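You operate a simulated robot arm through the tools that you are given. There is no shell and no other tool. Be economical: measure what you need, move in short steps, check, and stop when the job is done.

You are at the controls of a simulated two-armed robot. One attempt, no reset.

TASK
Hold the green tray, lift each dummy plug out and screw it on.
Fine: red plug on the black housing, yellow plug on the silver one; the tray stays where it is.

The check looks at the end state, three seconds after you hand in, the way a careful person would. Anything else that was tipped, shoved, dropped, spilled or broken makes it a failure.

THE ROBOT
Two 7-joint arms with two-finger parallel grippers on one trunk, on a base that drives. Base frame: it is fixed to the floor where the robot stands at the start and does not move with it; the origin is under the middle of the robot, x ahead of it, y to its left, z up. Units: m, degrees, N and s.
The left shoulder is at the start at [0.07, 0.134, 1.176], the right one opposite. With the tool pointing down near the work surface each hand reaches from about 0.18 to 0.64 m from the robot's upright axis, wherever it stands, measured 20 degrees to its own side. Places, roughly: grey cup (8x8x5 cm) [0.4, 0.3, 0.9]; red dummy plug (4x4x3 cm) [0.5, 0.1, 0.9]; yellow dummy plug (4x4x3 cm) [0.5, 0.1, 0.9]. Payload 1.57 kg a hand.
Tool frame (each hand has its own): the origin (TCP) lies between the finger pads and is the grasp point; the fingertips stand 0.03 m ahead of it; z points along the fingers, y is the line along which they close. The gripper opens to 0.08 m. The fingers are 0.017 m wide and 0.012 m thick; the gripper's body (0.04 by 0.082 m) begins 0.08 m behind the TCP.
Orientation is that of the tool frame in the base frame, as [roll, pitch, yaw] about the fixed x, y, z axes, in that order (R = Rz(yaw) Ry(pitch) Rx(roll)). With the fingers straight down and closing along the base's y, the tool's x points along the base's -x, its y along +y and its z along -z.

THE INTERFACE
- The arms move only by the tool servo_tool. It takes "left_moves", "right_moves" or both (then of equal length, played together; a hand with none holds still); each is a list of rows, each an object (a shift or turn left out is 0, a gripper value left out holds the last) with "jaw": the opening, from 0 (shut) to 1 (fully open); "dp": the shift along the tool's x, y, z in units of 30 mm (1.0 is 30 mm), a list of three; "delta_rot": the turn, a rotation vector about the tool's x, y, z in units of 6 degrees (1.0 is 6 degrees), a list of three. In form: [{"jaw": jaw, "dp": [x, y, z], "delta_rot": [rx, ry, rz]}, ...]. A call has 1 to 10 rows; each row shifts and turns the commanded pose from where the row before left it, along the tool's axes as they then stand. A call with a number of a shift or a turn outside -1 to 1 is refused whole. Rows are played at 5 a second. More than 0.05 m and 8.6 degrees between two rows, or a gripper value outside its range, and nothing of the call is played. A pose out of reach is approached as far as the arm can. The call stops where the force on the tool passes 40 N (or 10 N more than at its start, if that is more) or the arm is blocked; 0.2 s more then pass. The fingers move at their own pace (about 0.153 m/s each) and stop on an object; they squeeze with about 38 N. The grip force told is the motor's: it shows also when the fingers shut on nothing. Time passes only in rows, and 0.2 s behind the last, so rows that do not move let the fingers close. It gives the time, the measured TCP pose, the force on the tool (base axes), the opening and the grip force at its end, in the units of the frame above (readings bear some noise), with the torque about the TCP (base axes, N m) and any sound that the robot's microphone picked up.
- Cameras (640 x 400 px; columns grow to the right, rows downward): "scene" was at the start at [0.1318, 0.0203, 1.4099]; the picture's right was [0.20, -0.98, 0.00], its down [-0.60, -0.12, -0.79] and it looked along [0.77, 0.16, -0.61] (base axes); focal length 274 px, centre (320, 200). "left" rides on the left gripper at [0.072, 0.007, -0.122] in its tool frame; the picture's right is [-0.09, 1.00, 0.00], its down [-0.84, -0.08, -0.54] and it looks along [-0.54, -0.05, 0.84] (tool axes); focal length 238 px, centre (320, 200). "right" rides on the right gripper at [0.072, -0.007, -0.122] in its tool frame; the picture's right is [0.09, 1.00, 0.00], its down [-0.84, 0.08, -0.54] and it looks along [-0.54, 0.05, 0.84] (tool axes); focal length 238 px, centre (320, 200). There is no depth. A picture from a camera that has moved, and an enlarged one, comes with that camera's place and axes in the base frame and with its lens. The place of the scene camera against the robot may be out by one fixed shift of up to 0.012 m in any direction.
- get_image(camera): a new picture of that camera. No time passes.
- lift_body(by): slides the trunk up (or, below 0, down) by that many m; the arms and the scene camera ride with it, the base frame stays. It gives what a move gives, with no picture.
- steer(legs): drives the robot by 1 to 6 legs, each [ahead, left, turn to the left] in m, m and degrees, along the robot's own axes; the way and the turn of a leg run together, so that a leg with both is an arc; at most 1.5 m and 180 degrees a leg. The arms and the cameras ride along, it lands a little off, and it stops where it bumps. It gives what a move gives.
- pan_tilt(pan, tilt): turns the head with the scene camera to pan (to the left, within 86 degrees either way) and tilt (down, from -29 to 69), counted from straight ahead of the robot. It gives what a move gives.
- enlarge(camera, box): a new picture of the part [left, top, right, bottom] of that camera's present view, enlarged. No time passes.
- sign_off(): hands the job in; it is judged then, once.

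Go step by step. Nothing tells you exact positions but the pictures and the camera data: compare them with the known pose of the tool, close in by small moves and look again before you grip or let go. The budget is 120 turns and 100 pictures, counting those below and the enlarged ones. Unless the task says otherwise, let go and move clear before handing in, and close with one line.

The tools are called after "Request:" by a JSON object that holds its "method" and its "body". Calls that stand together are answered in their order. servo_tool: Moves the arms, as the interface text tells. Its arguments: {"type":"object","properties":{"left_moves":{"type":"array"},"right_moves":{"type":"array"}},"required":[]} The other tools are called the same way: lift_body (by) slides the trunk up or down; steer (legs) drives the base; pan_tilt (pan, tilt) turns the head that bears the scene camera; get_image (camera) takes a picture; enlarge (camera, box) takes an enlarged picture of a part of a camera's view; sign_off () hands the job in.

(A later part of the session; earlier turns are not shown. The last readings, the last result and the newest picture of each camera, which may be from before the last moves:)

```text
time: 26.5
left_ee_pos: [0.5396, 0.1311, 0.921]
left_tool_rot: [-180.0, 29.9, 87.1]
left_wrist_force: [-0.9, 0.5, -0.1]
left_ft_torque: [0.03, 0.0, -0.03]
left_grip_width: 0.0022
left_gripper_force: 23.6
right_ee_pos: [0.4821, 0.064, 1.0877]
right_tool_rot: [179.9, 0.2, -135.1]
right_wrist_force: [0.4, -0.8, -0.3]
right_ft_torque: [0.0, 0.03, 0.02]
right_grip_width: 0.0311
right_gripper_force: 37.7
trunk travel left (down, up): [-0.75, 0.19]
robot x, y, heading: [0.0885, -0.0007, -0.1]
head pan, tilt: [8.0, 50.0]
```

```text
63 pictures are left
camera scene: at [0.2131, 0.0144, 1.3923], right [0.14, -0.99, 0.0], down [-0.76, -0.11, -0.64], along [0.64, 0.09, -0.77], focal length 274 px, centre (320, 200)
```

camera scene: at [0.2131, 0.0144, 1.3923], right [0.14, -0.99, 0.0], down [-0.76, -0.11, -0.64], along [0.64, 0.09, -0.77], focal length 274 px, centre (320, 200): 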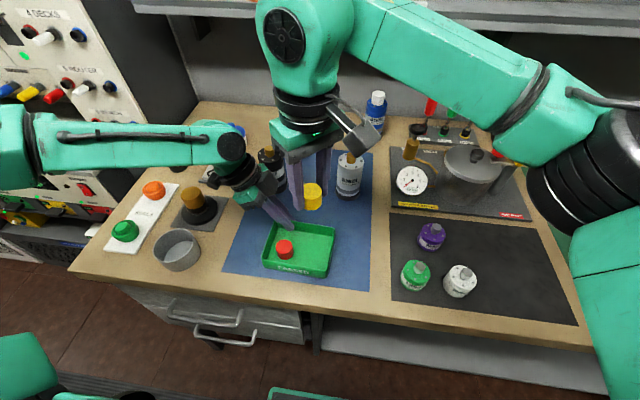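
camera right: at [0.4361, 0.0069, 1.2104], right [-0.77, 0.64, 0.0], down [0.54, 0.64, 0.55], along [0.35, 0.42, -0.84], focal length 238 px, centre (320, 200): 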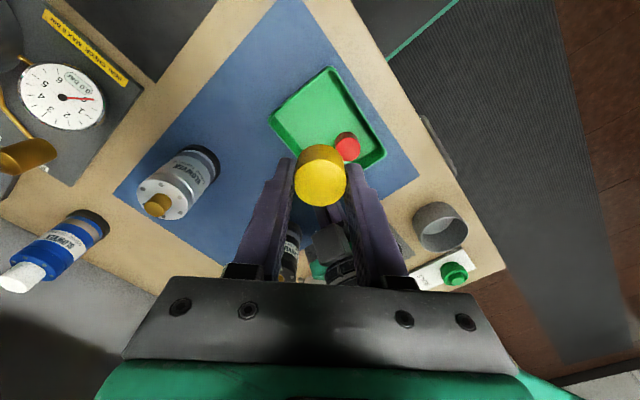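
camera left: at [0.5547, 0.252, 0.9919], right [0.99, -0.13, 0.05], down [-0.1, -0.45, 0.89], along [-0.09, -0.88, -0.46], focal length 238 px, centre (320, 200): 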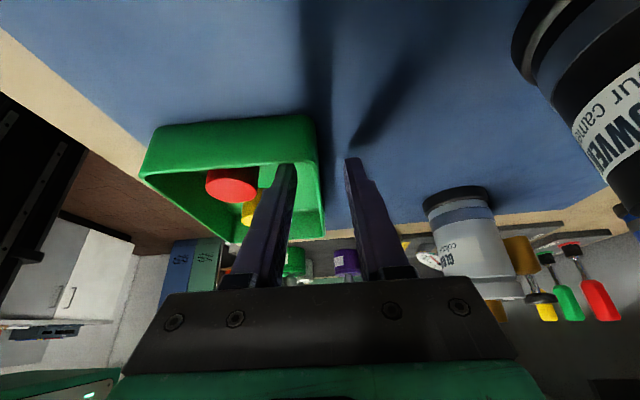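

Yellow is out of the tray. I'll carry it to above the silver housing, at about (.646, .010).

Request:
{"method": "servo_tool", "body": {"right_moves": [{"dp": [-0.433, -0.857, 0]}, {"dp": [-0.433, -0.857, 0]}, {"dp": [-0.433, -0.857, 0]}, {"dp": [-0.433, -0.857, 0]}, {"dp": [-0.433, -0.857, 0]}, {"dp": [-0.433, -0.857, 0]}, {}]}}

Request:
{"method": "get_image", "body": {"camera": "right"}}

Request:
{"method": "enlarge", "body": {"camera": "scene", "box": [270, 100, 430, 220]}}

Request:
{"method": "get_image", "body": {"camera": "left"}}

```text
time: 28.1
left_ee_pos: [0.541, 0.1305, 0.9215]
left_tool_rot: [-180.0, 29.8, 87.2]
left_wrist_force: [-0.2, 0.7, 0.5]
left_ft_torque: [0.02, -0.01, 0.0]
left_grip_width: 0.0022
left_gripper_force: 24.2
right_ee_pos: [0.5478, 0.0409, 1.0864]
right_tool_rot: [179.9, 0.1, -135.0]
right_wrist_force: [0.0, -0.3, -0.7]
right_ft_torque: [0.0, 0.06, 0.03]
right_grip_width: 0.031
right_gripper_force: 38.0
right hand out of reach, approached as far as the arm can: row 3, 4, 5, 6
trunk travel left (down, up): [-0.75, 0.19]
robot x, y, heading: [0.0907, 0.0012, 0.2]
head pan, tilt: [8.0, 50.0]
```

```text
62 pictures are left
camera right: at [0.5002, -0.015, 1.2092], right [-0.77, 0.64, 0.0], down [0.54, 0.64, 0.55], along [0.35, 0.42, -0.84], focal length 238 px, centre (320, 200)
```

right: 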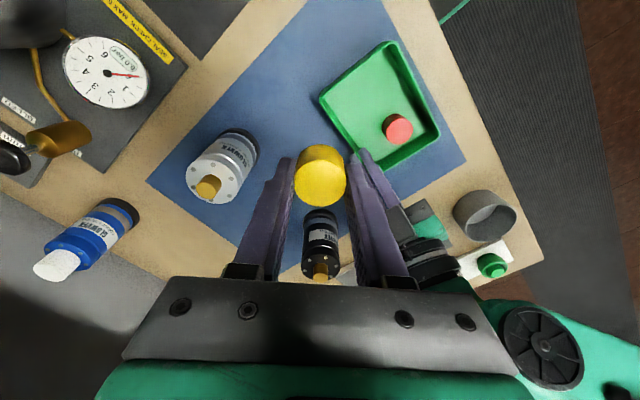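

```text
3.33 times, centred on (350, 160) of scene
camera zoom: at [0.2136, 0.0143, 1.3923], right [0.14, -0.99, 0.0], down [-0.76, -0.11, -0.64], along [0.64, 0.09, -0.77], focal length 914 px, centre (220, 333)
```

zoom: 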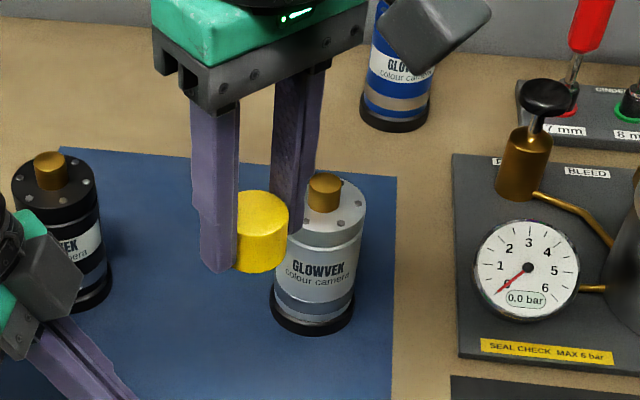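

```text
60 pictures are left
camera left: at [0.5549, 0.2522, 0.9918], right [0.99, -0.13, 0.05], down [-0.1, -0.45, 0.89], along [-0.1, -0.88, -0.46], focal length 238 px, centre (320, 200)
```

left: 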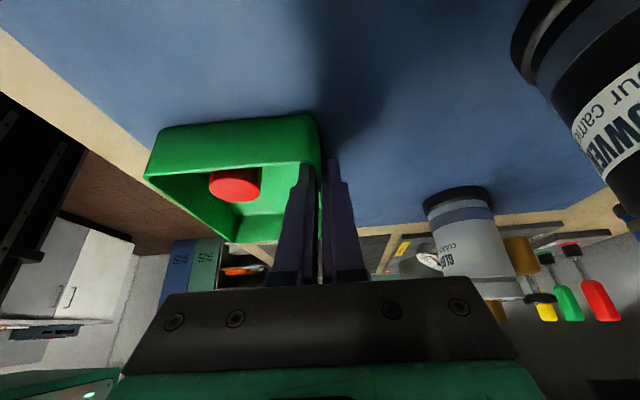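

The arm runs out of reach at this height relative to the shoulder, so the trunk needs to go up. The yellow plug is already out, so I'll release the tray and lift the left hand clear first.

Request:
{"method": "servo_tool", "body": {"left_moves": [{"jaw": 0.2}, {"jaw": 0.4}, {"dp": [-0.4, 0, -0.69]}, {"dp": [-0.5, 0, -0.866]}, {"dp": [-0.5, 0, -0.866]}, {"dp": [-0.5, 0, -0.866]}, {"dp": [-0.2, 0, -0.95]}]}}

Request:
{"method": "lift_body", "body": {"by": 0.15}}

Request:
{"method": "get_image", "body": {"camera": "right"}}

Request:
{"method": "get_image", "body": {"camera": "scene"}}

```text
time: 29.7
left_ee_pos: [0.5406, 0.1407, 1.0644]
left_tool_rot: [180.0, 30.0, 87.1]
left_wrist_force: [-0.7, 0.0, -0.1]
left_ft_torque: [0.01, 0.01, 0.01]
left_grip_width: 0.0319
left_gripper_force: 0.0
right_ee_pos: [0.545, 0.041, 1.0875]
right_tool_rot: [179.9, 0.2, -135.1]
right_wrist_force: [0.0, -0.2, 0.2]
right_ft_torque: [0.0, 0.0, 0.03]
right_grip_width: 0.0308
right_gripper_force: 38.1
trunk travel left (down, up): [-0.75, 0.19]
robot x, y, heading: [0.0913, 0.0019, -0.2]
head pan, tilt: [8.0, 50.0]
```

```text
time: 31.5
left_ee_pos: [0.541, 0.14, 1.2153]
left_tool_rot: [-180.0, 29.9, 87.1]
left_wrist_force: [0.6, -0.3, -0.3]
left_ft_torque: [-0.02, 0.01, 0.02]
left_grip_width: 0.032
left_gripper_force: 0.1
right_ee_pos: [0.5455, 0.041, 1.2369]
right_tool_rot: [179.9, 0.2, -135.1]
right_wrist_force: [0.2, 0.1, 0.3]
right_ft_torque: [0.03, -0.01, 0.0]
right_grip_width: 0.0307
right_gripper_force: 37.9
trunk travel left (down, up): [-0.9, 0.04]
robot x, y, heading: [0.0908, 0.0002, 0.1]
head pan, tilt: [8.0, 50.0]
```

```text
59 pictures are left
camera right: at [0.5002, -0.015, 1.3592], right [-0.77, 0.64, 0.0], down [0.54, 0.64, 0.55], along [0.35, 0.42, -0.84], focal length 238 px, centre (320, 200)
```

right: 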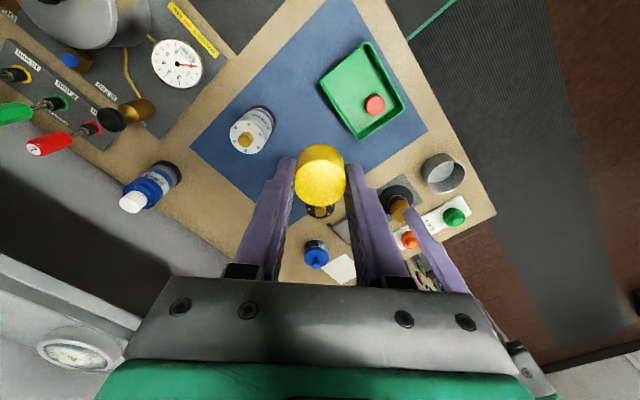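

```text
58 pictures are left
camera scene: at [0.2136, 0.0142, 1.5423], right [0.14, -0.99, 0.0], down [-0.76, -0.11, -0.64], along [0.64, 0.09, -0.77], focal length 274 px, centre (320, 200)
```

scene: 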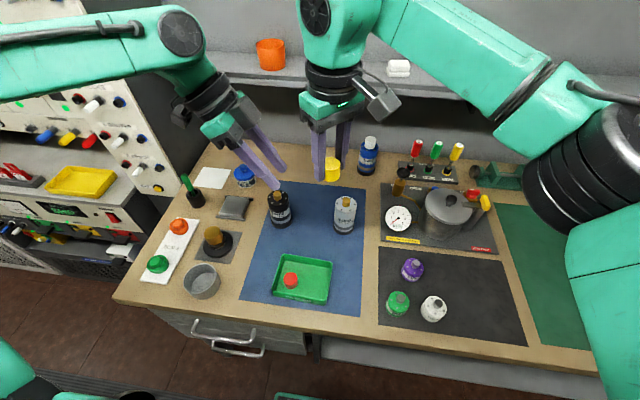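

Next I'll move toward above the silver housing while descending to z≈1.14.

Request:
{"method": "servo_tool", "body": {"right_moves": [{"dp": [-0.41, -0.775, 0.4]}, {"dp": [-0.41, -0.775, 0.4]}, {"dp": [-0.41, -0.775, 0.4]}, {"dp": [-0.41, -0.775, 0.4]}, {"dp": [0, 0, 0.8]}, {"dp": [0, 0, 0.8]}, {}]}}

Request:
{"method": "get_image", "body": {"camera": "right"}}

Request:
{"method": "enlarge", "body": {"camera": "scene", "box": [250, 120, 410, 260]}}

```text
time: 33.1
left_ee_pos: [0.5413, 0.1407, 1.2144]
left_tool_rot: [-180.0, 29.9, 87.2]
left_wrist_force: [-0.7, 1.0, 0.5]
left_ft_torque: [0.0, -0.02, -0.02]
left_grip_width: 0.0316
left_gripper_force: 0.1
right_ee_pos: [0.5537, 0.0376, 1.1844]
right_tool_rot: [179.9, 0.2, -135.1]
right_wrist_force: [0.1, 0.3, 0.0]
right_ft_torque: [0.04, 0.02, 0.02]
right_grip_width: 0.0312
right_gripper_force: 38.2
right hand out of reach, approached as far as the arm can: row 1, 2, 3, 4
trunk travel left (down, up): [-0.9, 0.04]
robot x, y, heading: [0.0875, 0.0015, 0.4]
head pan, tilt: [8.0, 50.0]
```

```text
57 pictures are left
camera right: at [0.5074, -0.0185, 1.307], right [-0.77, 0.64, 0.0], down [0.54, 0.64, 0.55], along [0.35, 0.42, -0.84], focal length 238 px, centre (320, 200)
```

right: 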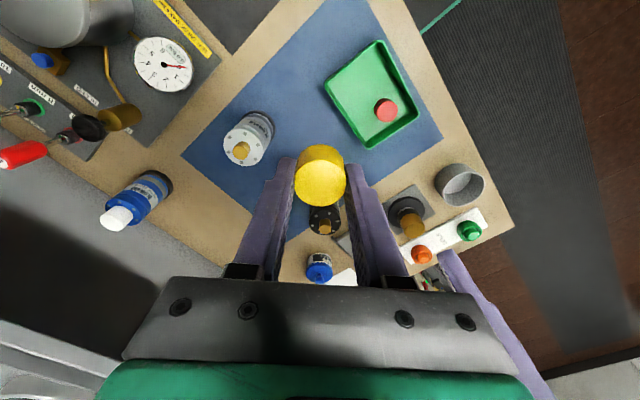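

```text
2.86 times, centred on (330, 190) of scene
camera zoom: at [0.2131, 0.0143, 1.5424], right [0.14, -0.99, 0.0], down [-0.76, -0.11, -0.64], along [0.64, 0.09, -0.77], focal length 783 px, centre (291, 229)
```

zoom: 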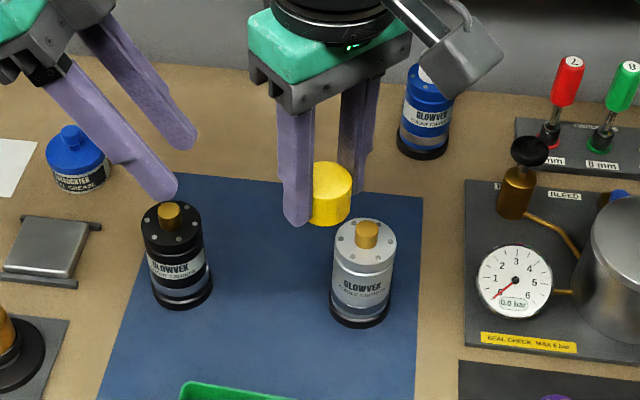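

Lowering relative to the shoulder should restore the reach, so I'll descend to about 1.095 and continue.

Request:
{"method": "servo_tool", "body": {"right_moves": [{"dp": [0, 0, 0.9]}, {"dp": [0, 0, 0.9]}, {"dp": [0, 0, 0.9]}, {"dp": [0, 0, 0.3]}, {"dp": [-0.34, -0.71, 0]}, {"dp": [-0.34, -0.71, 0]}, {"dp": [-0.34, -0.71, 0]}, {"dp": [-0.34, -0.71, 0]}, {}]}}

Request:
{"method": "get_image", "body": {"camera": "right"}}

```text
time: 35.1
left_ee_pos: [0.5413, 0.1402, 1.2148]
left_tool_rot: [-179.9, 29.9, 87.1]
left_wrist_force: [0.8, 0.0, 0.3]
left_ft_torque: [-0.02, -0.01, -0.01]
left_grip_width: 0.0322
left_gripper_force: 0.0
right_ee_pos: [0.556, 0.0377, 1.0953]
right_tool_rot: [180.0, 0.1, -135.1]
right_wrist_force: [-0.1, 0.8, -0.9]
right_ft_torque: [0.0, -0.01, -0.02]
right_grip_width: 0.0306
right_gripper_force: 38.0
right hand out of reach, approached as far as the arm can: row 5, 6, 7, 8
trunk travel left (down, up): [-0.9, 0.04]
robot x, y, heading: [0.0912, -0.0053, 0.1]
head pan, tilt: [8.0, 50.0]
```

```text
55 pictures are left
camera right: at [0.5087, -0.0189, 1.218], right [-0.77, 0.64, 0.0], down [0.54, 0.64, 0.55], along [0.35, 0.42, -0.84], focal length 238 px, centre (320, 200)
```

right: 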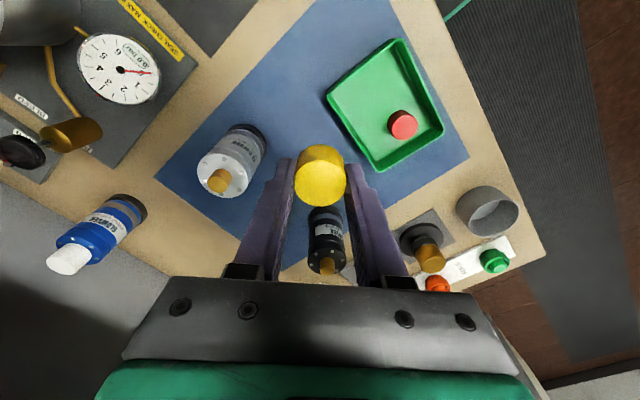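

The limit doesn't depend on height, so it may be the wrist yaw. I'll turn the hand back 45° and try again.

Request:
{"method": "servo_tool", "body": {"right_moves": [{"delta_rot": [0, 0, 0.95]}, {"delta_rot": [0, 0, 0.95]}, {"delta_rot": [0, 0, 0.95]}, {"delta_rot": [0, 0, 0.95]}, {"delta_rot": [0, 0, 0.95]}, {"delta_rot": [0, 0, 0.95]}, {"delta_rot": [0, 0, 0.95]}, {"delta_rot": [0, 0, 0.85]}, {"dp": [-0.8, -0.2, 0]}, {"dp": [-0.8, -0.2, 0]}]}}

```text
time: 37.3
left_ee_pos: [0.5425, 0.1399, 1.2147]
left_tool_rot: [-179.9, 30.0, 87.1]
left_wrist_force: [-0.3, -0.7, 0.9]
left_ft_torque: [-0.01, 0.03, 0.0]
left_grip_width: 0.0319
left_gripper_force: 0.1
right_ee_pos: [0.6026, 0.0258, 1.0956]
right_tool_rot: [179.8, 0.0, 179.9]
right_wrist_force: [0.4, 0.0, -0.4]
right_ft_torque: [-0.05, 0.02, 0.01]
right_grip_width: 0.0309
right_gripper_force: 37.5
trunk travel left (down, up): [-0.9, 0.04]
robot x, y, heading: [0.0916, -0.0013, 0.2]
head pan, tilt: [8.0, 50.0]
```

That worked: the wrist yaw was the limit. I'll continue to above the silver housing.

Request:
{"method": "servo_tool", "body": {"right_moves": [{"dp": [-0.72, -0.26, 0]}, {"dp": [-0.72, -0.26, 0]}, {}]}}

Request:
{"method": "get_image", "body": {"camera": "right"}}

Request:
{"method": "enlarge", "body": {"camera": "scene", "box": [270, 120, 410, 260]}}

Request:
{"method": "enlarge", "body": {"camera": "left", "box": [280, 60, 640, 340]}}

```text
time: 38.1
left_ee_pos: [0.5403, 0.1414, 1.2148]
left_tool_rot: [-180.0, 29.9, 87.1]
left_wrist_force: [-0.4, 0.8, 1.0]
left_ft_torque: [0.02, 0.0, 0.0]
left_grip_width: 0.0321
left_gripper_force: 0.0
right_ee_pos: [0.6454, 0.0112, 1.0967]
right_tool_rot: [179.7, 0.1, 180.0]
right_wrist_force: [-0.6, -0.4, 0.3]
right_ft_torque: [0.0, 0.0, 0.0]
right_grip_width: 0.0312
right_gripper_force: 37.6
trunk travel left (down, up): [-0.9, 0.04]
robot x, y, heading: [0.0903, 0.0034, 0.2]
head pan, tilt: [8.0, 50.0]
```

```text
54 pictures are left
camera right: at [0.5737, 0.0039, 1.2189], right [-0.09, 1.0, 0.0], down [0.84, 0.07, 0.54], along [0.54, 0.05, -0.84], focal length 238 px, centre (320, 200)
```

right: 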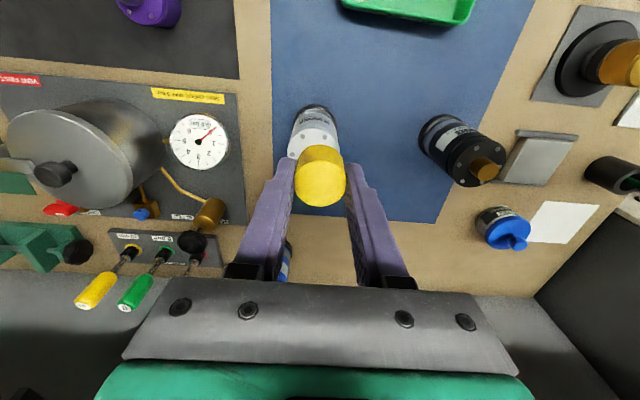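

```text
2.86 times, centred on (340, 190) of scene
camera zoom: at [0.2131, 0.0142, 1.5424], right [0.14, -0.99, 0.0], down [-0.76, -0.11, -0.64], along [0.64, 0.09, -0.77], focal length 783 px, centre (263, 229)
```

zoom: 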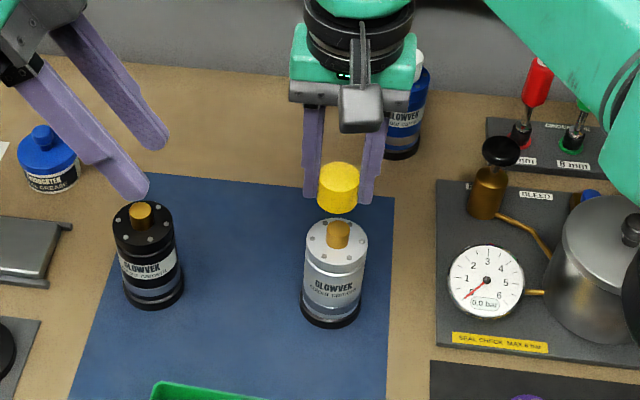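

```text
1.43 times, centred on (460, 200) of left
camera zoom: at [0.555, 0.2622, 1.2847], right [0.99, -0.13, 0.05], down [-0.1, -0.45, 0.89], along [-0.09, -0.88, -0.46], focal length 340 px, centre (120, 200)
```

zoom: 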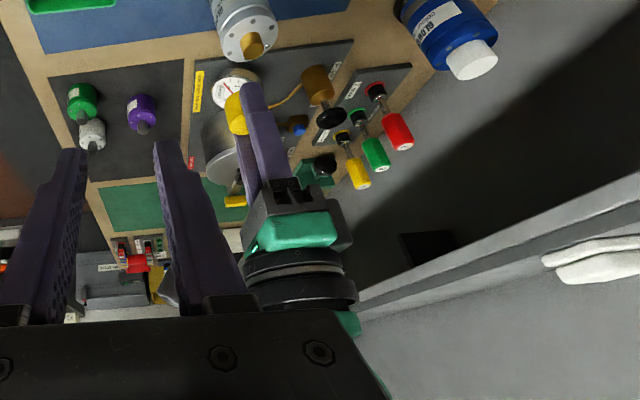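

Re-triangulating with the hand cameras puts the silver brass tip at about (.672, .006, .990). I'll correct over it and lower to about 1.055 to check alignment.

Request:
{"method": "servo_tool", "body": {"right_moves": [{"dp": [-0.5, -0.085, 0.4]}, {"dp": [-0.5, -0.085, 0.4]}, {"dp": [0, 0, 0.5]}, {}]}}

Request:
{"method": "enlarge", "body": {"camera": "scene", "box": [300, 140, 400, 240]}}

Request:
{"method": "enlarge", "body": {"camera": "left", "box": [380, 60, 540, 220]}}

```text
time: 39.1
left_ee_pos: [0.5403, 0.1422, 1.2153]
left_tool_rot: [-179.9, 30.0, 87.1]
left_wrist_force: [0.2, 0.0, -0.5]
left_ft_torque: [-0.01, 0.01, 0.0]
left_grip_width: 0.0319
left_gripper_force: 0.0
right_ee_pos: [0.654, 0.0062, 1.057]
right_tool_rot: [179.8, 0.2, 180.0]
right_wrist_force: [-0.3, 0.2, -0.2]
right_ft_torque: [-0.04, 0.02, -0.01]
right_grip_width: 0.0308
right_gripper_force: 37.8
right hand out of reach, approached as far as the arm can: row 1, 2
trunk travel left (down, up): [-0.9, 0.04]
robot x, y, heading: [0.0864, 0.0002, 0.3]
head pan, tilt: [8.0, 50.0]
```

```text
4.00 times, centred on (350, 190) of scene
camera zoom: at [0.2134, 0.0156, 1.5423], right [0.14, -0.99, 0.0], down [-0.76, -0.11, -0.64], along [0.64, 0.09, -0.77], focal length 1097 px, centre (200, 240)
```

zoom: 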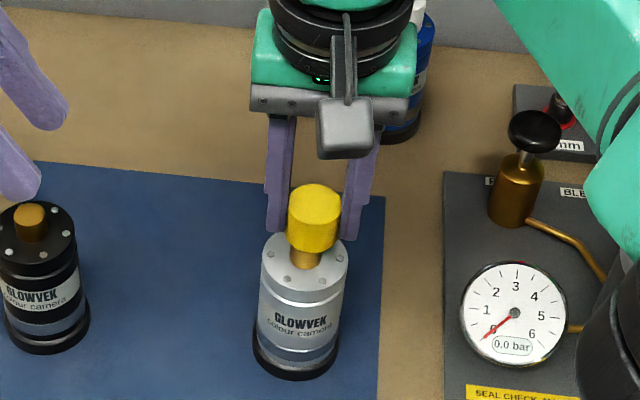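

```text
2.50 times, centred on (460, 140) of left
camera zoom: at [0.5552, 0.2633, 1.2844], right [0.99, -0.13, 0.05], down [-0.1, -0.45, 0.89], along [-0.1, -0.88, -0.46], focal length 596 px, centre (-30, 350)
```

zoom: 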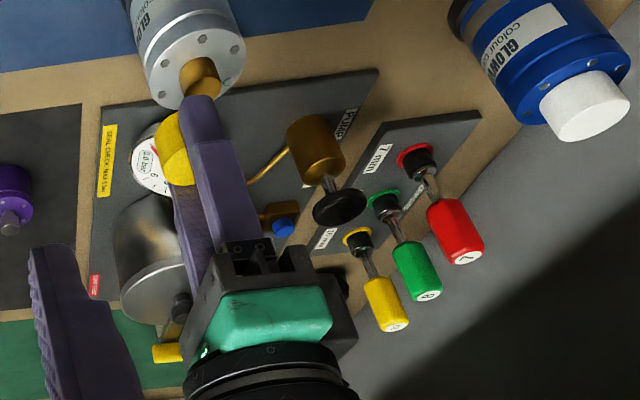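

The reach ends 2 cm short. Before driving a few cm closer, I'll look down to measure the base-to-bench gap.

Request:
{"method": "pan_tilt", "body": {"pan": 0, "tilt": 69}}

Request:
{"method": "get_image", "body": {"camera": "scene"}}

```text
time: 39.9
left_ee_pos: [0.5421, 0.1401, 1.2141]
left_tool_rot: [179.9, 30.0, 87.2]
left_wrist_force: [0.5, 0.3, 0.2]
left_ft_torque: [0.04, 0.0, -0.01]
left_grip_width: 0.0321
left_gripper_force: 0.0
right_ee_pos: [0.656, 0.0051, 1.0572]
right_tool_rot: [179.7, 0.1, 179.9]
right_wrist_force: [0.9, 0.3, 0.5]
right_ft_torque: [0.01, 0.02, 0.02]
right_grip_width: 0.0308
right_gripper_force: 38.0
trunk travel left (down, up): [-0.9, 0.04]
robot x, y, heading: [0.0901, -0.0015, 0.2]
head pan, tilt: [0.0, 68.8]
```

```text
49 pictures are left
camera scene: at [0.1933, 0.0035, 1.5204], right [0.0, -1.0, 0.0], down [-0.93, 0.0, -0.36], along [0.36, 0.0, -0.93], focal length 274 px, centre (320, 200)
```

scene: 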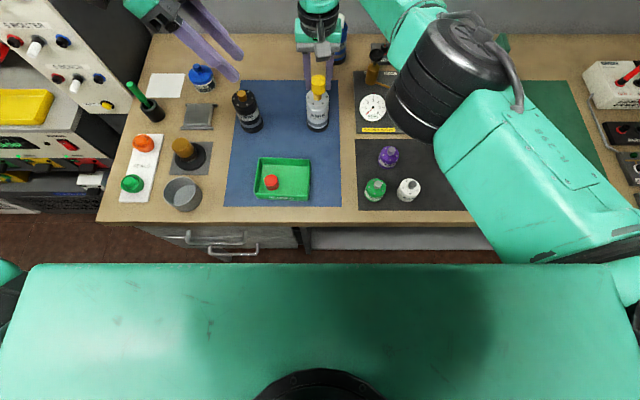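

The torso rides well above the bench, and the low base front was at about x=.33 in earlier views, with the bench edge at .37. I'll drive a careful 0.025 m ahead; the plug clears the tip by 3 cm.

Request:
{"method": "steer", "body": {"legs": [[0.025, 0, 0]]}}

Request:
{"method": "pan_tilt", "body": {"pan": 5, "tilt": 50}}

Request:
{"method": "enlarge", "body": {"camera": "scene", "box": [280, 140, 380, 240]}}

Request:
{"method": "enlarge", "body": {"camera": "left", "box": [360, 60, 520, 220]}}

```text
time: 40.7
left_ee_pos: [0.5609, 0.1407, 1.2182]
left_tool_rot: [179.6, 29.9, 86.9]
left_wrist_force: [0.2, 0.2, 0.9]
left_ft_torque: [0.02, -0.01, 0.02]
left_grip_width: 0.032
left_gripper_force: 0.1
right_ee_pos: [0.6747, 0.005, 1.059]
right_tool_rot: [179.9, 0.4, 179.8]
right_wrist_force: [-0.1, 0.3, 0.2]
right_ft_torque: [0.02, -0.04, -0.02]
right_grip_width: 0.0308
right_gripper_force: 37.6
trunk travel left (down, up): [-0.9, 0.04]
robot x, y, heading: [0.1155, 0.0012, -0.0]
head pan, tilt: [0.0, 68.8]
```

```text
time: 41.5
left_ee_pos: [0.5662, 0.1407, 1.2144]
left_tool_rot: [-180.0, 29.9, 87.1]
left_wrist_force: [0.0, 0.2, 0.2]
left_ft_torque: [0.03, 0.02, 0.01]
left_grip_width: 0.0321
left_gripper_force: 0.1
right_ee_pos: [0.6792, 0.0048, 1.0571]
right_tool_rot: [179.8, 0.1, 179.9]
right_wrist_force: [-0.5, 0.6, 0.2]
right_ft_torque: [-0.05, 0.0, -0.01]
right_grip_width: 0.0311
right_gripper_force: 37.8
trunk travel left (down, up): [-0.9, 0.04]
robot x, y, heading: [0.1158, -0.0003, -0.1]
head pan, tilt: [5.0, 50.0]
```

```text
4.00 times, centred on (330, 190) of scene
camera zoom: at [0.2386, 0.0101, 1.5423], right [0.09, -1.0, 0.0], down [-0.76, -0.07, -0.64], along [0.64, 0.06, -0.77], focal length 1097 px, centre (280, 240)
```

zoom: 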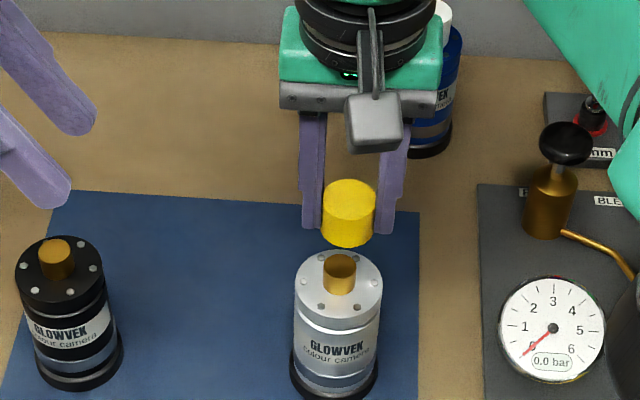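

```text
2.50 times, centred on (440, 140) of left
camera zoom: at [0.58, 0.262, 1.2848], right [0.99, -0.13, 0.05], down [-0.1, -0.45, 0.89], along [-0.1, -0.88, -0.46], focal length 596 px, centre (20, 350)
```

zoom: 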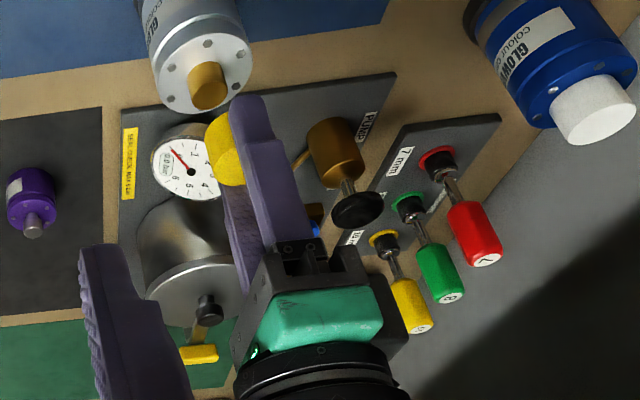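

The brass tip is at about (.672, .0075). I'll shift the TCP to (.675, .0075), lower to just above contact and check again.

Request:
{"method": "servo_tool", "body": {"right_moves": [{"dp": [0.133, 0.09, 0]}, {"dp": [0, 0, 0.4]}, {"dp": [0, 0, 0.3]}, {}]}}

Request:
{"method": "enlarge", "body": {"camera": "scene", "box": [300, 150, 370, 220]}}

Request:
{"method": "enlarge", "body": {"camera": "left", "box": [360, 60, 460, 160]}}

```text
time: 42.5
left_ee_pos: [0.5671, 0.1397, 1.2138]
left_tool_rot: [180.0, 29.9, 87.1]
left_wrist_force: [0.0, -0.7, -0.3]
left_ft_torque: [-0.02, -0.02, 0.02]
left_grip_width: 0.032
left_gripper_force: 0.0
right_ee_pos: [0.6753, 0.0066, 1.0363]
right_tool_rot: [179.9, 0.1, 179.9]
right_wrist_force: [0.9, -0.1, -0.2]
right_ft_torque: [0.01, 0.03, 0.0]
right_grip_width: 0.0308
right_gripper_force: 37.9
trunk travel left (down, up): [-0.9, 0.04]
robot x, y, heading: [0.1172, -0.0002, 0.3]
head pan, tilt: [5.0, 50.0]
```

```text
5.71 times, centred on (335, 185) of scene
camera zoom: at [0.239, 0.0099, 1.5424], right [0.09, -1.0, 0.0], down [-0.76, -0.07, -0.64], along [0.64, 0.06, -0.77], focal length 1567 px, centre (234, 286)
```

zoom: 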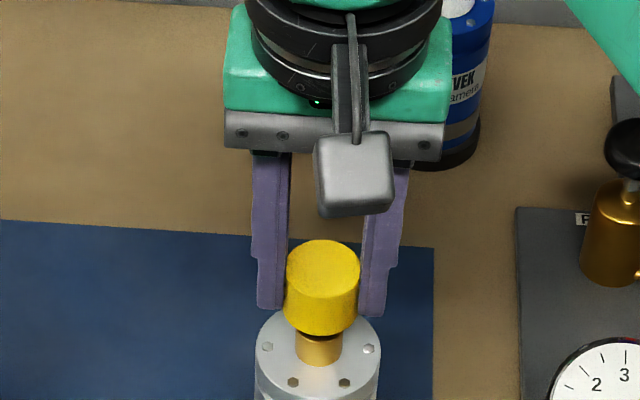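

```text
4.00 times, centred on (410, 110) of left
camera zoom: at [0.5803, 0.2618, 1.2848], right [0.99, -0.13, 0.05], down [-0.1, -0.45, 0.89], along [-0.1, -0.88, -0.46], focal length 953 px, centre (-40, 560)
```

zoom: 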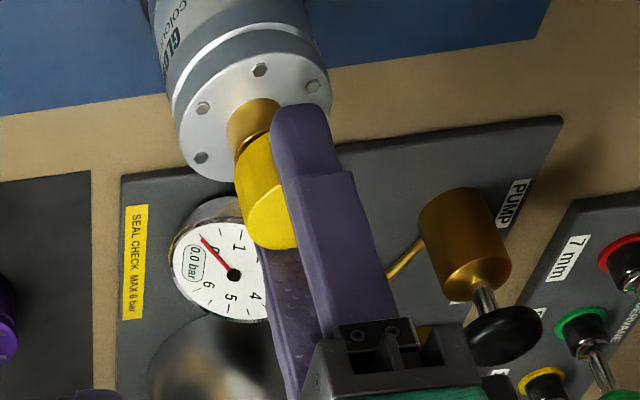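

Plug and tip nearly coincide, but x is uncertain. I'll move the left hand camera level with the plug in x to view both edges.

Request:
{"method": "servo_tool", "body": {"left_moves": [{"dp": [0, 0.93, 0]}, {"dp": [0, 0.93, 0]}, {"dp": [0, 0.93, 0]}, {}]}}

Request:
{"method": "enlarge", "body": {"camera": "left", "box": [260, 40, 400, 180]}}

```text
time: 43.5
left_ee_pos: [0.6486, 0.1361, 1.215]
left_tool_rot: [-180.0, 30.1, 87.1]
left_wrist_force: [-1.2, -0.1, 1.3]
left_ft_torque: [-0.02, -0.02, -0.01]
left_grip_width: 0.0322
left_gripper_force: 0.0
right_ee_pos: [0.6758, 0.0066, 1.0367]
right_tool_rot: [179.8, 0.1, 179.9]
right_wrist_force: [-0.3, 0.3, -1.0]
right_ft_torque: [0.02, 0.03, 0.0]
right_grip_width: 0.0309
right_gripper_force: 38.1
trunk travel left (down, up): [-0.9, 0.04]
robot x, y, heading: [0.1162, 0.0032, -0.1]
head pan, tilt: [5.0, 50.0]
```

```text
2.86 times, centred on (330, 110) of left
camera zoom: at [0.6633, 0.2576, 1.2853], right [0.99, -0.13, 0.05], down [-0.1, -0.45, 0.89], along [-0.1, -0.88, -0.46], focal length 681 px, centre (291, 457)
```

zoom: 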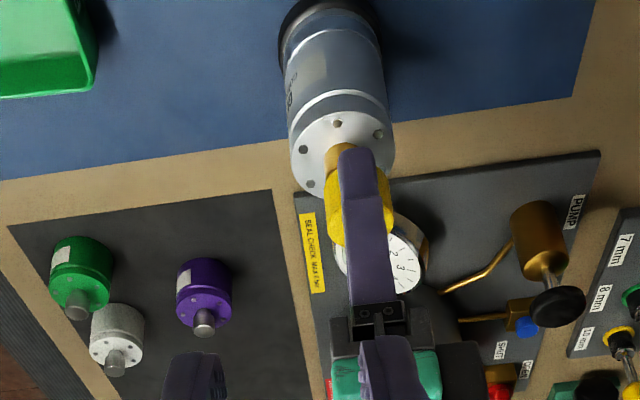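

The plug sits about 4–5 mm too far in +x. I'll shift it -4.5 mm in x and +1 mm in y and look again.

Request:
{"method": "servo_tool", "body": {"right_moves": [{"dp": [0.15, 0.035, 0]}, {}, {}]}}

Request:
{"method": "enlarge", "body": {"camera": "left", "box": [300, 70, 380, 150]}}

Request:
{"method": "enlarge", "body": {"camera": "scene", "box": [300, 160, 370, 230]}}

```text
time: 44.3
left_ee_pos: [0.6496, 0.1365, 1.2158]
left_tool_rot: [-180.0, 30.0, 87.1]
left_wrist_force: [-0.5, -0.1, 0.2]
left_ft_torque: [-0.03, -0.01, 0.0]
left_grip_width: 0.0321
left_gripper_force: 0.2
right_ee_pos: [0.6714, 0.0082, 1.0358]
right_tool_rot: [179.7, 0.1, 179.8]
right_wrist_force: [-0.6, -0.1, -0.2]
right_ft_torque: [-0.02, -0.01, -0.01]
right_grip_width: 0.0309
right_gripper_force: 38.0
trunk travel left (down, up): [-0.9, 0.04]
robot x, y, heading: [0.1193, 0.0025, 0.2]
head pan, tilt: [5.0, 50.0]
```

```text
5.00 times, centred on (340, 110) of left
camera zoom: at [0.6632, 0.2579, 1.2853], right [0.99, -0.13, 0.05], down [-0.1, -0.45, 0.89], along [-0.1, -0.88, -0.46], focal length 1192 px, centre (220, 650)
```

zoom: 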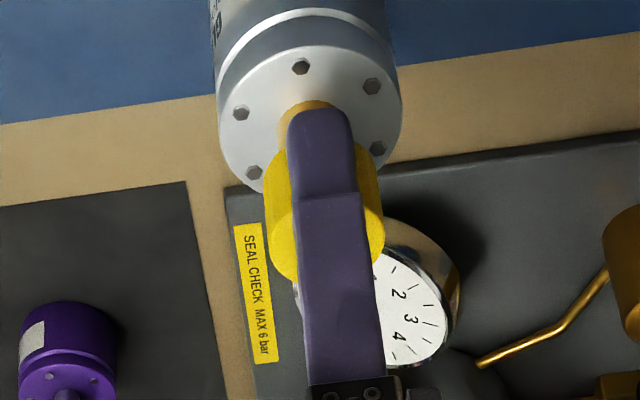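

```text
5.71 times, centred on (335, 195) of scene
camera zoom: at [0.2389, 0.0107, 1.5424], right [0.09, -1.0, 0.0], down [-0.76, -0.07, -0.64], along [0.64, 0.06, -0.77], focal length 1567 px, centre (234, 229)
```

zoom: 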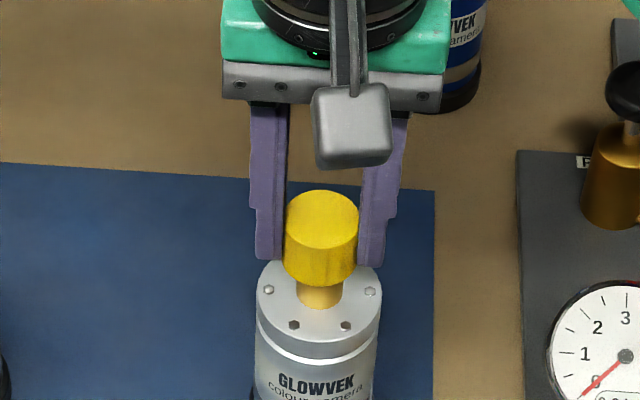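

Alignment is now within about 1 mm in both views. I'll lower slowly toward contact and watch the force.

Request:
{"method": "servo_tool", "body": {"right_moves": [{"dp": [0.03, 0, 0.1]}, {"dp": [0, 0, 0.1]}, {"dp": [0, 0, 0.1]}, {}]}}

```text
time: 45.3
left_ee_pos: [0.6495, 0.1363, 1.2159]
left_tool_rot: [-180.0, 29.9, 87.1]
left_wrist_force: [1.2, 1.2, 0.3]
left_ft_torque: [-0.01, -0.01, 0.02]
left_grip_width: 0.0319
left_gripper_force: 0.1
right_ee_pos: [0.6714, 0.0085, 1.0253]
right_tool_rot: [179.8, 0.2, 179.9]
right_wrist_force: [0.8, 0.8, 0.0]
right_ft_torque: [-0.02, -0.02, -0.01]
right_grip_width: 0.0308
right_gripper_force: 38.1
trunk travel left (down, up): [-0.9, 0.04]
robot x, y, heading: [0.1153, 0.0017, 0.2]
head pan, tilt: [5.0, 50.0]
```

Request:
{"method": "servo_tool", "body": {"right_moves": [{"dp": [0, 0, 0.07]}, {"dp": [0, 0, 0.07]}, {"dp": [0, 0, 0.07]}, {}]}}

Request:
{"method": "enlarge", "body": {"camera": "scene", "box": [300, 160, 370, 230]}}

```text
time: 46.3
left_ee_pos: [0.6495, 0.1354, 1.2146]
left_tool_rot: [-179.9, 29.9, 87.2]
left_wrist_force: [0.2, 0.1, 0.4]
left_ft_torque: [-0.02, 0.02, -0.01]
left_grip_width: 0.032
left_gripper_force: 0.0
right_ee_pos: [0.6697, 0.0081, 1.02]
right_tool_rot: [179.8, 0.1, 180.0]
right_wrist_force: [-0.3, -1.2, 0.0]
right_ft_torque: [0.02, 0.01, -0.01]
right_grip_width: 0.0311
right_gripper_force: 38.0
trunk travel left (down, up): [-0.9, 0.04]
robot x, y, heading: [0.1146, 0.0032, 0.1]
head pan, tilt: [5.0, 50.0]
```

```text
5.71 times, centred on (335, 195) of scene
camera zoom: at [0.2392, 0.0101, 1.5423], right [0.09, -1.0, 0.0], down [-0.76, -0.07, -0.64], along [0.64, 0.06, -0.77], focal length 1567 px, centre (234, 229)
```

zoom: 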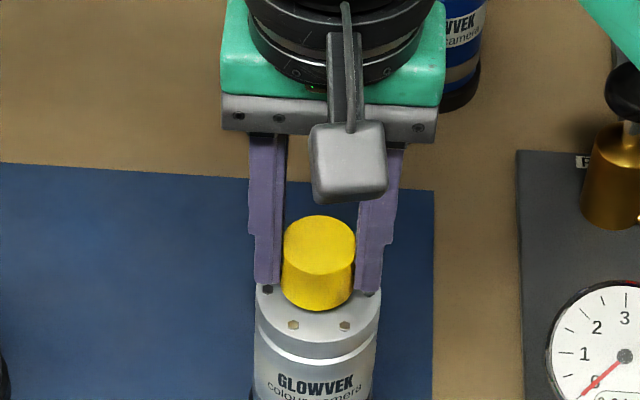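

No contact force yet, so I'll keep lowering in fine steps.

Request:
{"method": "servo_tool", "body": {"right_moves": [{"dp": [0, 0, 0.05]}, {"dp": [0, 0, 0.05]}, {"dp": [0, 0, 0.05]}, {"dp": [0, 0, 0.05]}, {}]}}

```text
time: 47.5
left_ee_pos: [0.6474, 0.1349, 1.217]
left_tool_rot: [179.9, 30.0, 87.0]
left_wrist_force: [-0.5, 0.3, -0.7]
left_ft_torque: [0.03, 0.0, -0.01]
left_grip_width: 0.0321
left_gripper_force: 0.1
right_ee_pos: [0.6702, 0.0086, 1.0161]
right_tool_rot: [179.7, 0.3, 179.9]
right_wrist_force: [6.3, -3.5, 20.9]
right_ft_torque: [-0.27, -0.29, 0.0]
right_grip_width: 0.0309
right_gripper_force: 37.9
trunk travel left (down, up): [-0.9, 0.04]
robot x, y, heading: [0.114, 0.0008, -0.1]
head pan, tilt: [5.0, 50.0]
```

There's contact at 21 N with a side push of +x/-y. I'll back off slightly, shift 1 mm that way and press lightly again.

Request:
{"method": "servo_tool", "body": {"right_moves": [{"dp": [0, 0, -0.1]}, {"dp": [-0.04, -0.035, 0]}, {"dp": [0, 0, 0.06]}, {"dp": [0, 0, 0.04]}, {}]}}

```text
time: 48.7
left_ee_pos: [0.6472, 0.1366, 1.2164]
left_tool_rot: [179.9, 29.9, 87.1]
left_wrist_force: [-0.7, 0.9, 0.3]
left_ft_torque: [0.0, 0.0, 0.02]
left_grip_width: 0.0322
left_gripper_force: 0.1
right_ee_pos: [0.6698, 0.0073, 1.0156]
right_tool_rot: [179.7, 0.2, 179.9]
right_wrist_force: [4.5, 0.8, 15.6]
right_ft_torque: [-0.07, -0.01, -0.01]
right_grip_width: 0.031
right_gripper_force: 37.9
trunk travel left (down, up): [-0.9, 0.04]
robot x, y, heading: [0.1161, -0.0015, 0.2]
head pan, tilt: [5.0, 50.0]
```

The plug is centred now, with near-zero tilt torque. I'll turn clockwise 60° and watch the force and torque.

Request:
{"method": "servo_tool", "body": {"right_moves": [{"dp": [-0.02, -0.007, 0], "delta_rot": [0, 0, 1]}, {"dp": [0, -0.007, 0], "delta_rot": [0, 0, 1]}, {"dp": [0, -0.007, 0], "delta_rot": [0, 0, 1]}, {"dp": [0, -0.007, 0], "delta_rot": [0, 0, 1]}, {"dp": [0, -0.007, 0], "delta_rot": [0, 0, 1]}, {"dp": [0, -0.007, 0], "delta_rot": [0, 0, 1]}, {"dp": [0, -0.007, 0], "delta_rot": [0, 0, 1]}, {"dp": [0, -0.007, 0], "delta_rot": [0, 0, 1]}, {"dp": [0, -0.007, 0], "delta_rot": [0, 0, 1]}, {"dp": [0, -0.007, 0], "delta_rot": [0, 0, 1]}]}}

Request:
{"method": "enlarge", "body": {"camera": "scene", "box": [290, 160, 380, 250]}}

```text
time: 50.9
left_ee_pos: [0.6483, 0.1373, 1.2163]
left_tool_rot: [179.9, 29.9, 87.0]
left_wrist_force: [-0.5, -0.4, 0.4]
left_ft_torque: [-0.01, 0.0, -0.01]
left_grip_width: 0.0319
left_gripper_force: 0.1
right_ee_pos: [0.6707, 0.0068, 1.0154]
right_tool_rot: [179.7, 0.0, 119.8]
right_wrist_force: [0.6, 4.4, 11.8]
right_ft_torque: [0.12, -0.02, 0.0]
right_grip_width: 0.0309
right_gripper_force: 37.9
trunk travel left (down, up): [-0.9, 0.04]
robot x, y, heading: [0.1168, 0.0044, 0.1]
head pan, tilt: [5.0, 50.0]
```

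```text
4.44 times, centred on (335, 205) of scene
camera zoom: at [0.2368, 0.0118, 1.5425], right [0.09, -1.0, 0.0], down [-0.76, -0.07, -0.64], along [0.64, 0.06, -0.77], focal length 1219 px, centre (253, 178)
```

zoom: 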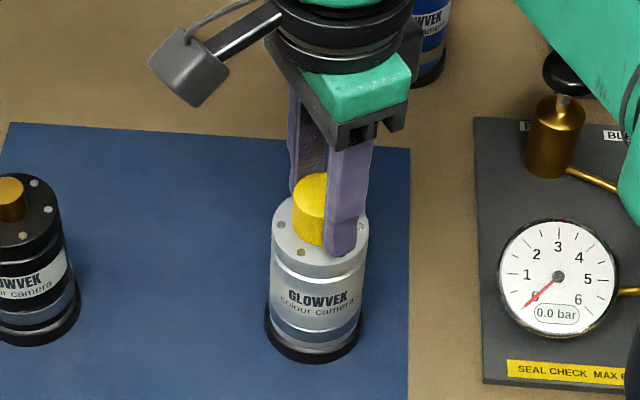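

The housing stays put and Fz eased to 12 N, so it seems to be advancing. I'll continue clockwise, following with slight downward travel.

Request:
{"method": "servo_tool", "body": {"right_moves": [{"dp": [0.02, 0.01, 0.01], "delta_rot": [0, 0, 1]}, {"dp": [0, -0.007, 0.01], "delta_rot": [0, 0, 1]}, {"dp": [0, -0.007, 0.01], "delta_rot": [0, 0, 1]}, {"dp": [0, -0.007, 0.01], "delta_rot": [0, 0, 1]}, {"dp": [0, -0.007, 0.01], "delta_rot": [0, 0, 1]}, {"dp": [0, -0.007, 0.01], "delta_rot": [0, 0, 1]}, {"dp": [0, -0.007, 0.01], "delta_rot": [0, 0, 1]}, {"dp": [0, -0.007, 0.01], "delta_rot": [0, 0, 1]}, {"dp": [0, -0.007, 0.01], "delta_rot": [0, 0, 1]}, {"dp": [0, -0.007, 0.01], "delta_rot": [0, 0, 1]}]}}

Request:
{"method": "servo_tool", "body": {"right_moves": [{"dp": [0, -0.007, 0.01], "delta_rot": [0, 0, 1]}, {"dp": [0, -0.007, 0.01], "delta_rot": [0, 0, 1]}, {"dp": [0, -0.007, 0.01], "delta_rot": [0, 0, 1]}, {"dp": [0, -0.007, 0.01], "delta_rot": [0, 0, 1]}, {"dp": [0, -0.007, 0.01], "delta_rot": [0, 0, 1]}, {"dp": [0, -0.007, 0.01], "delta_rot": [0, 0, 1]}]}}

```text
time: 53.1
left_ee_pos: [0.6463, 0.1371, 1.2174]
left_tool_rot: [179.9, 30.1, 87.0]
left_wrist_force: [-0.5, -0.4, -0.2]
left_ft_torque: [0.0, 0.02, 0.02]
left_grip_width: 0.0318
left_gripper_force: 0.1
right_ee_pos: [0.6688, 0.0074, 1.0139]
right_tool_rot: [179.8, -0.4, 59.8]
right_wrist_force: [7.0, 3.1, 27.9]
right_ft_torque: [0.03, -0.11, -0.01]
right_grip_width: 0.0308
right_gripper_force: 37.7
trunk travel left (down, up): [-0.9, 0.04]
robot x, y, heading: [0.1168, -0.0023, -0.0]
head pan, tilt: [5.0, 50.0]
```

```text
time: 54.5
left_ee_pos: [0.6465, 0.1358, 1.2161]
left_tool_rot: [179.8, 29.9, 87.1]
left_wrist_force: [-0.3, -0.8, -0.2]
left_ft_torque: [-0.02, 0.0, -0.01]
left_grip_width: 0.032
left_gripper_force: 0.2
right_ee_pos: [0.6683, 0.0071, 1.0131]
right_tool_rot: [-180.0, -0.5, 23.8]
right_wrist_force: [11.0, 1.6, 32.7]
right_ft_torque: [0.02, -0.37, -0.01]
right_grip_width: 0.0309
right_gripper_force: 37.8
trunk travel left (down, up): [-0.9, 0.04]
robot x, y, heading: [0.1132, 0.0019, 0.2]
head pan, tilt: [5.0, 50.0]
```

Side force has built up to +11 N in x, so the TCP drifted off-axis. I'll relieve downward pressure, recentre +2.5 mm in x and look closely.

Request:
{"method": "servo_tool", "body": {"right_moves": [{"dp": [0.075, 0.034, -0.05]}, {}, {}]}}

Request:
{"method": "enlarge", "body": {"camera": "scene", "box": [300, 170, 370, 240]}}

Request:
{"method": "enlarge", "body": {"camera": "left", "box": [300, 60, 380, 140]}}

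```text
time: 55.3
left_ee_pos: [0.646, 0.1368, 1.2171]
left_tool_rot: [179.9, 29.9, 87.0]
left_wrist_force: [-0.9, 0.1, -0.3]
left_ft_torque: [0.0, -0.02, -0.02]
left_grip_width: 0.0321
left_gripper_force: 0.0
right_ee_pos: [0.6685, 0.0074, 1.0129]
right_tool_rot: [-179.9, -0.3, 23.9]
right_wrist_force: [4.8, 1.5, 24.4]
right_ft_torque: [-0.17, 0.27, -0.01]
right_grip_width: 0.0306
right_gripper_force: 38.6
trunk travel left (down, up): [-0.9, 0.04]
robot x, y, heading: [0.115, -0.0005, -0.2]
head pan, tilt: [5.0, 50.0]
```

```text
5.71 times, centred on (335, 205) of scene
camera zoom: at [0.235, 0.0106, 1.5427], right [0.09, -1.0, 0.0], down [-0.76, -0.07, -0.64], along [0.64, 0.06, -0.76], focal length 1567 px, centre (234, 171)
```

zoom: 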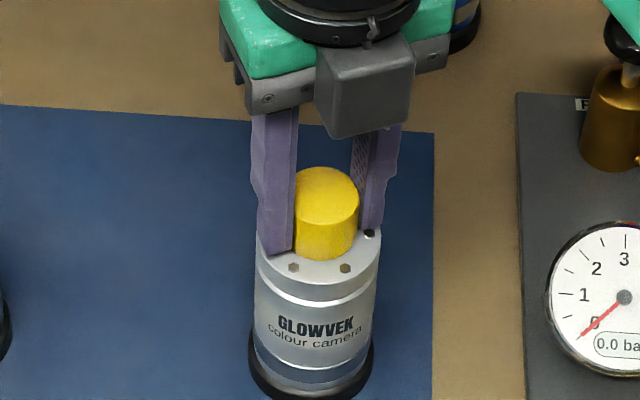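

```text
5.00 times, centred on (340, 100) of left
camera zoom: at [0.66, 0.2578, 1.2867], right [0.99, -0.13, 0.05], down [-0.1, -0.45, 0.89], along [-0.09, -0.88, -0.46], focal length 1192 px, centre (220, 700)
```

zoom: 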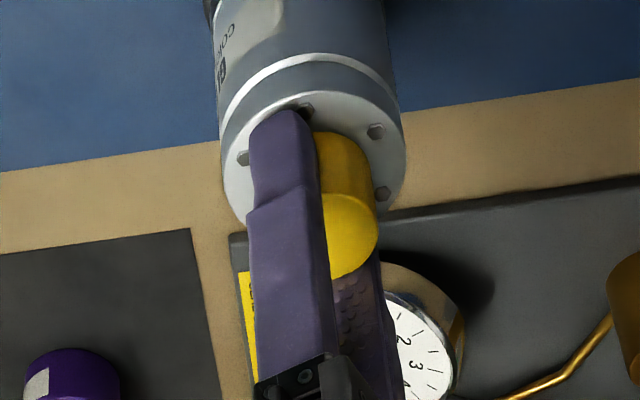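

The plug is well down over the tip, perhaps 2 mm above the flange. I'll continue turning clockwise without extra press.

Request:
{"method": "servo_tool", "body": {"right_moves": [{"delta_rot": [0, 0, 1]}, {"delta_rot": [0, 0, 1]}, {"delta_rot": [0, 0, 1]}, {"delta_rot": [0, 0, 1]}, {"delta_rot": [0, 0, 1]}, {"delta_rot": [0, 0, 1]}, {"delta_rot": [0, 0, 1]}, {"delta_rot": [0, 0, 1]}, {}]}}

```text
time: 57.3
left_ee_pos: [0.6475, 0.1367, 1.2162]
left_tool_rot: [179.8, 30.0, 87.0]
left_wrist_force: [0.4, -0.3, 0.4]
left_ft_torque: [-0.03, 0.01, -0.02]
left_grip_width: 0.0319
left_gripper_force: 0.0
right_ee_pos: [0.6684, 0.0082, 1.0123]
right_tool_rot: [-179.8, -0.1, -24.2]
right_wrist_force: [2.3, 1.7, 18.7]
right_ft_torque: [-0.05, 0.06, -0.04]
right_grip_width: 0.0307
right_gripper_force: 38.6
trunk travel left (down, up): [-0.9, 0.04]
robot x, y, heading: [0.1153, -0.0011, 0.2]
head pan, tilt: [5.0, 50.0]
```

Fz falls as it turns, so the thread is drawing it down. I'll continue.

Request:
{"method": "servo_tool", "body": {"right_moves": [{"delta_rot": [0, 0, 1]}, {"delta_rot": [0, 0, 1]}, {"delta_rot": [0, 0, 1]}, {"delta_rot": [0, 0, 1]}, {"delta_rot": [0, 0, 1]}, {"delta_rot": [0, 0, 1]}, {"delta_rot": [0, 0, 1]}, {"delta_rot": [0, 0, 1]}, {"delta_rot": [0, 0, 1]}, {"delta_rot": [0, 0, 1]}]}}

```text
time: 59.5
left_ee_pos: [0.647, 0.1378, 1.2163]
left_tool_rot: [179.9, 30.0, 87.0]
left_wrist_force: [0.5, -0.2, 0.1]
left_ft_torque: [0.01, -0.01, -0.01]
left_grip_width: 0.032
left_gripper_force: 0.0
right_ee_pos: [0.6705, 0.0071, 1.0122]
right_tool_rot: [-179.8, 0.1, -84.2]
right_wrist_force: [-0.5, 2.9, 11.1]
right_ft_torque: [-0.04, 0.02, 0.0]
right_grip_width: 0.0309
right_gripper_force: 37.9
trunk travel left (down, up): [-0.9, 0.04]
robot x, y, heading: [0.1119, 0.0001, 0.2]
head pan, tilt: [5.0, 50.0]
```

Request:
{"method": "servo_tool", "body": {"right_moves": [{"dp": [0, 0, 0.01], "delta_rot": [0, 0, 1]}, {"delta_rot": [0, 0, 1]}, {"dp": [0, 0, 0.01], "delta_rot": [0, 0, 1]}, {"delta_rot": [0, 0, 1]}, {"dp": [0, 0, 0.01], "delta_rot": [0, 0, 1]}, {"delta_rot": [0, 0, 1]}, {"delta_rot": [0, 0, 1]}, {"delta_rot": [0, 0, 1]}, {"delta_rot": [0, 0, 1]}, {"delta_rot": [0, 0, 1]}]}}

```text
time: 61.7
left_ee_pos: [0.6466, 0.1352, 1.2157]
left_tool_rot: [179.9, 29.9, 87.0]
left_wrist_force: [0.1, -0.3, -0.2]
left_ft_torque: [0.01, 0.0, -0.01]
left_grip_width: 0.0321
left_gripper_force: 0.0
right_ee_pos: [0.6701, 0.0073, 1.0112]
right_tool_rot: [179.9, 0.3, -144.1]
right_wrist_force: [-1.4, -1.0, 13.2]
right_ft_torque: [-0.09, 0.06, 0.28]
right_grip_width: 0.0307
right_gripper_force: 38.2
trunk travel left (down, up): [-0.9, 0.04]
robot x, y, heading: [0.117, -0.0024, 0.2]
head pan, tilt: [5.0, 50.0]
```

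A turning resistance of 0.28 N·m has appeared, so it's seating. I'll tighten a little more and look.

Request:
{"method": "servo_tool", "body": {"right_moves": [{"delta_rot": [0, 0, 0.7]}, {"delta_rot": [0, 0, 0.7]}, {"delta_rot": [0, 0, 0.6]}, {}]}}

Request:
{"method": "enlarge", "body": {"camera": "scene", "box": [300, 170, 370, 240]}}

```text
time: 62.7
left_ee_pos: [0.6478, 0.1356, 1.2161]
left_tool_rot: [179.9, 29.9, 87.0]
left_wrist_force: [0.0, 0.4, 0.7]
left_ft_torque: [0.04, -0.02, 0.0]
left_grip_width: 0.032
left_gripper_force: 0.1
right_ee_pos: [0.6705, 0.0059, 1.0111]
right_tool_rot: [179.9, 0.4, -152.4]
right_wrist_force: [1.8, 0.4, 16.6]
right_ft_torque: [0.02, -0.06, 0.17]
right_grip_width: 0.0306
right_gripper_force: 38.1
right hand out of reach, approached as far as the arm can: row 3
trunk travel left (down, up): [-0.9, 0.04]
robot x, y, heading: [0.114, 0.0027, -0.1]
head pan, tilt: [5.0, 50.0]
```

```text
5.71 times, centred on (335, 205) of scene
camera zoom: at [0.236, 0.0104, 1.5427], right [0.09, -1.0, 0.0], down [-0.76, -0.07, -0.64], along [0.64, 0.06, -0.76], focal length 1567 px, centre (234, 171)
```

zoom: 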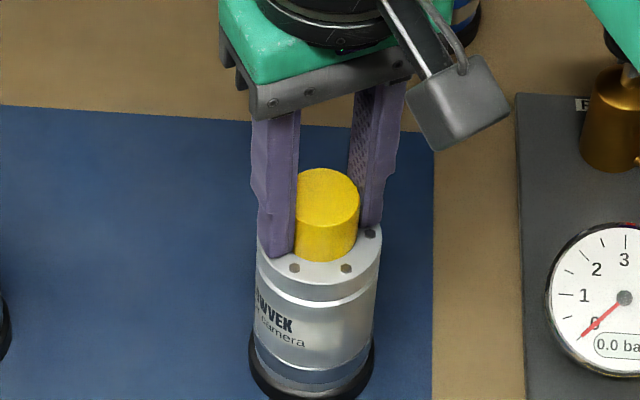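

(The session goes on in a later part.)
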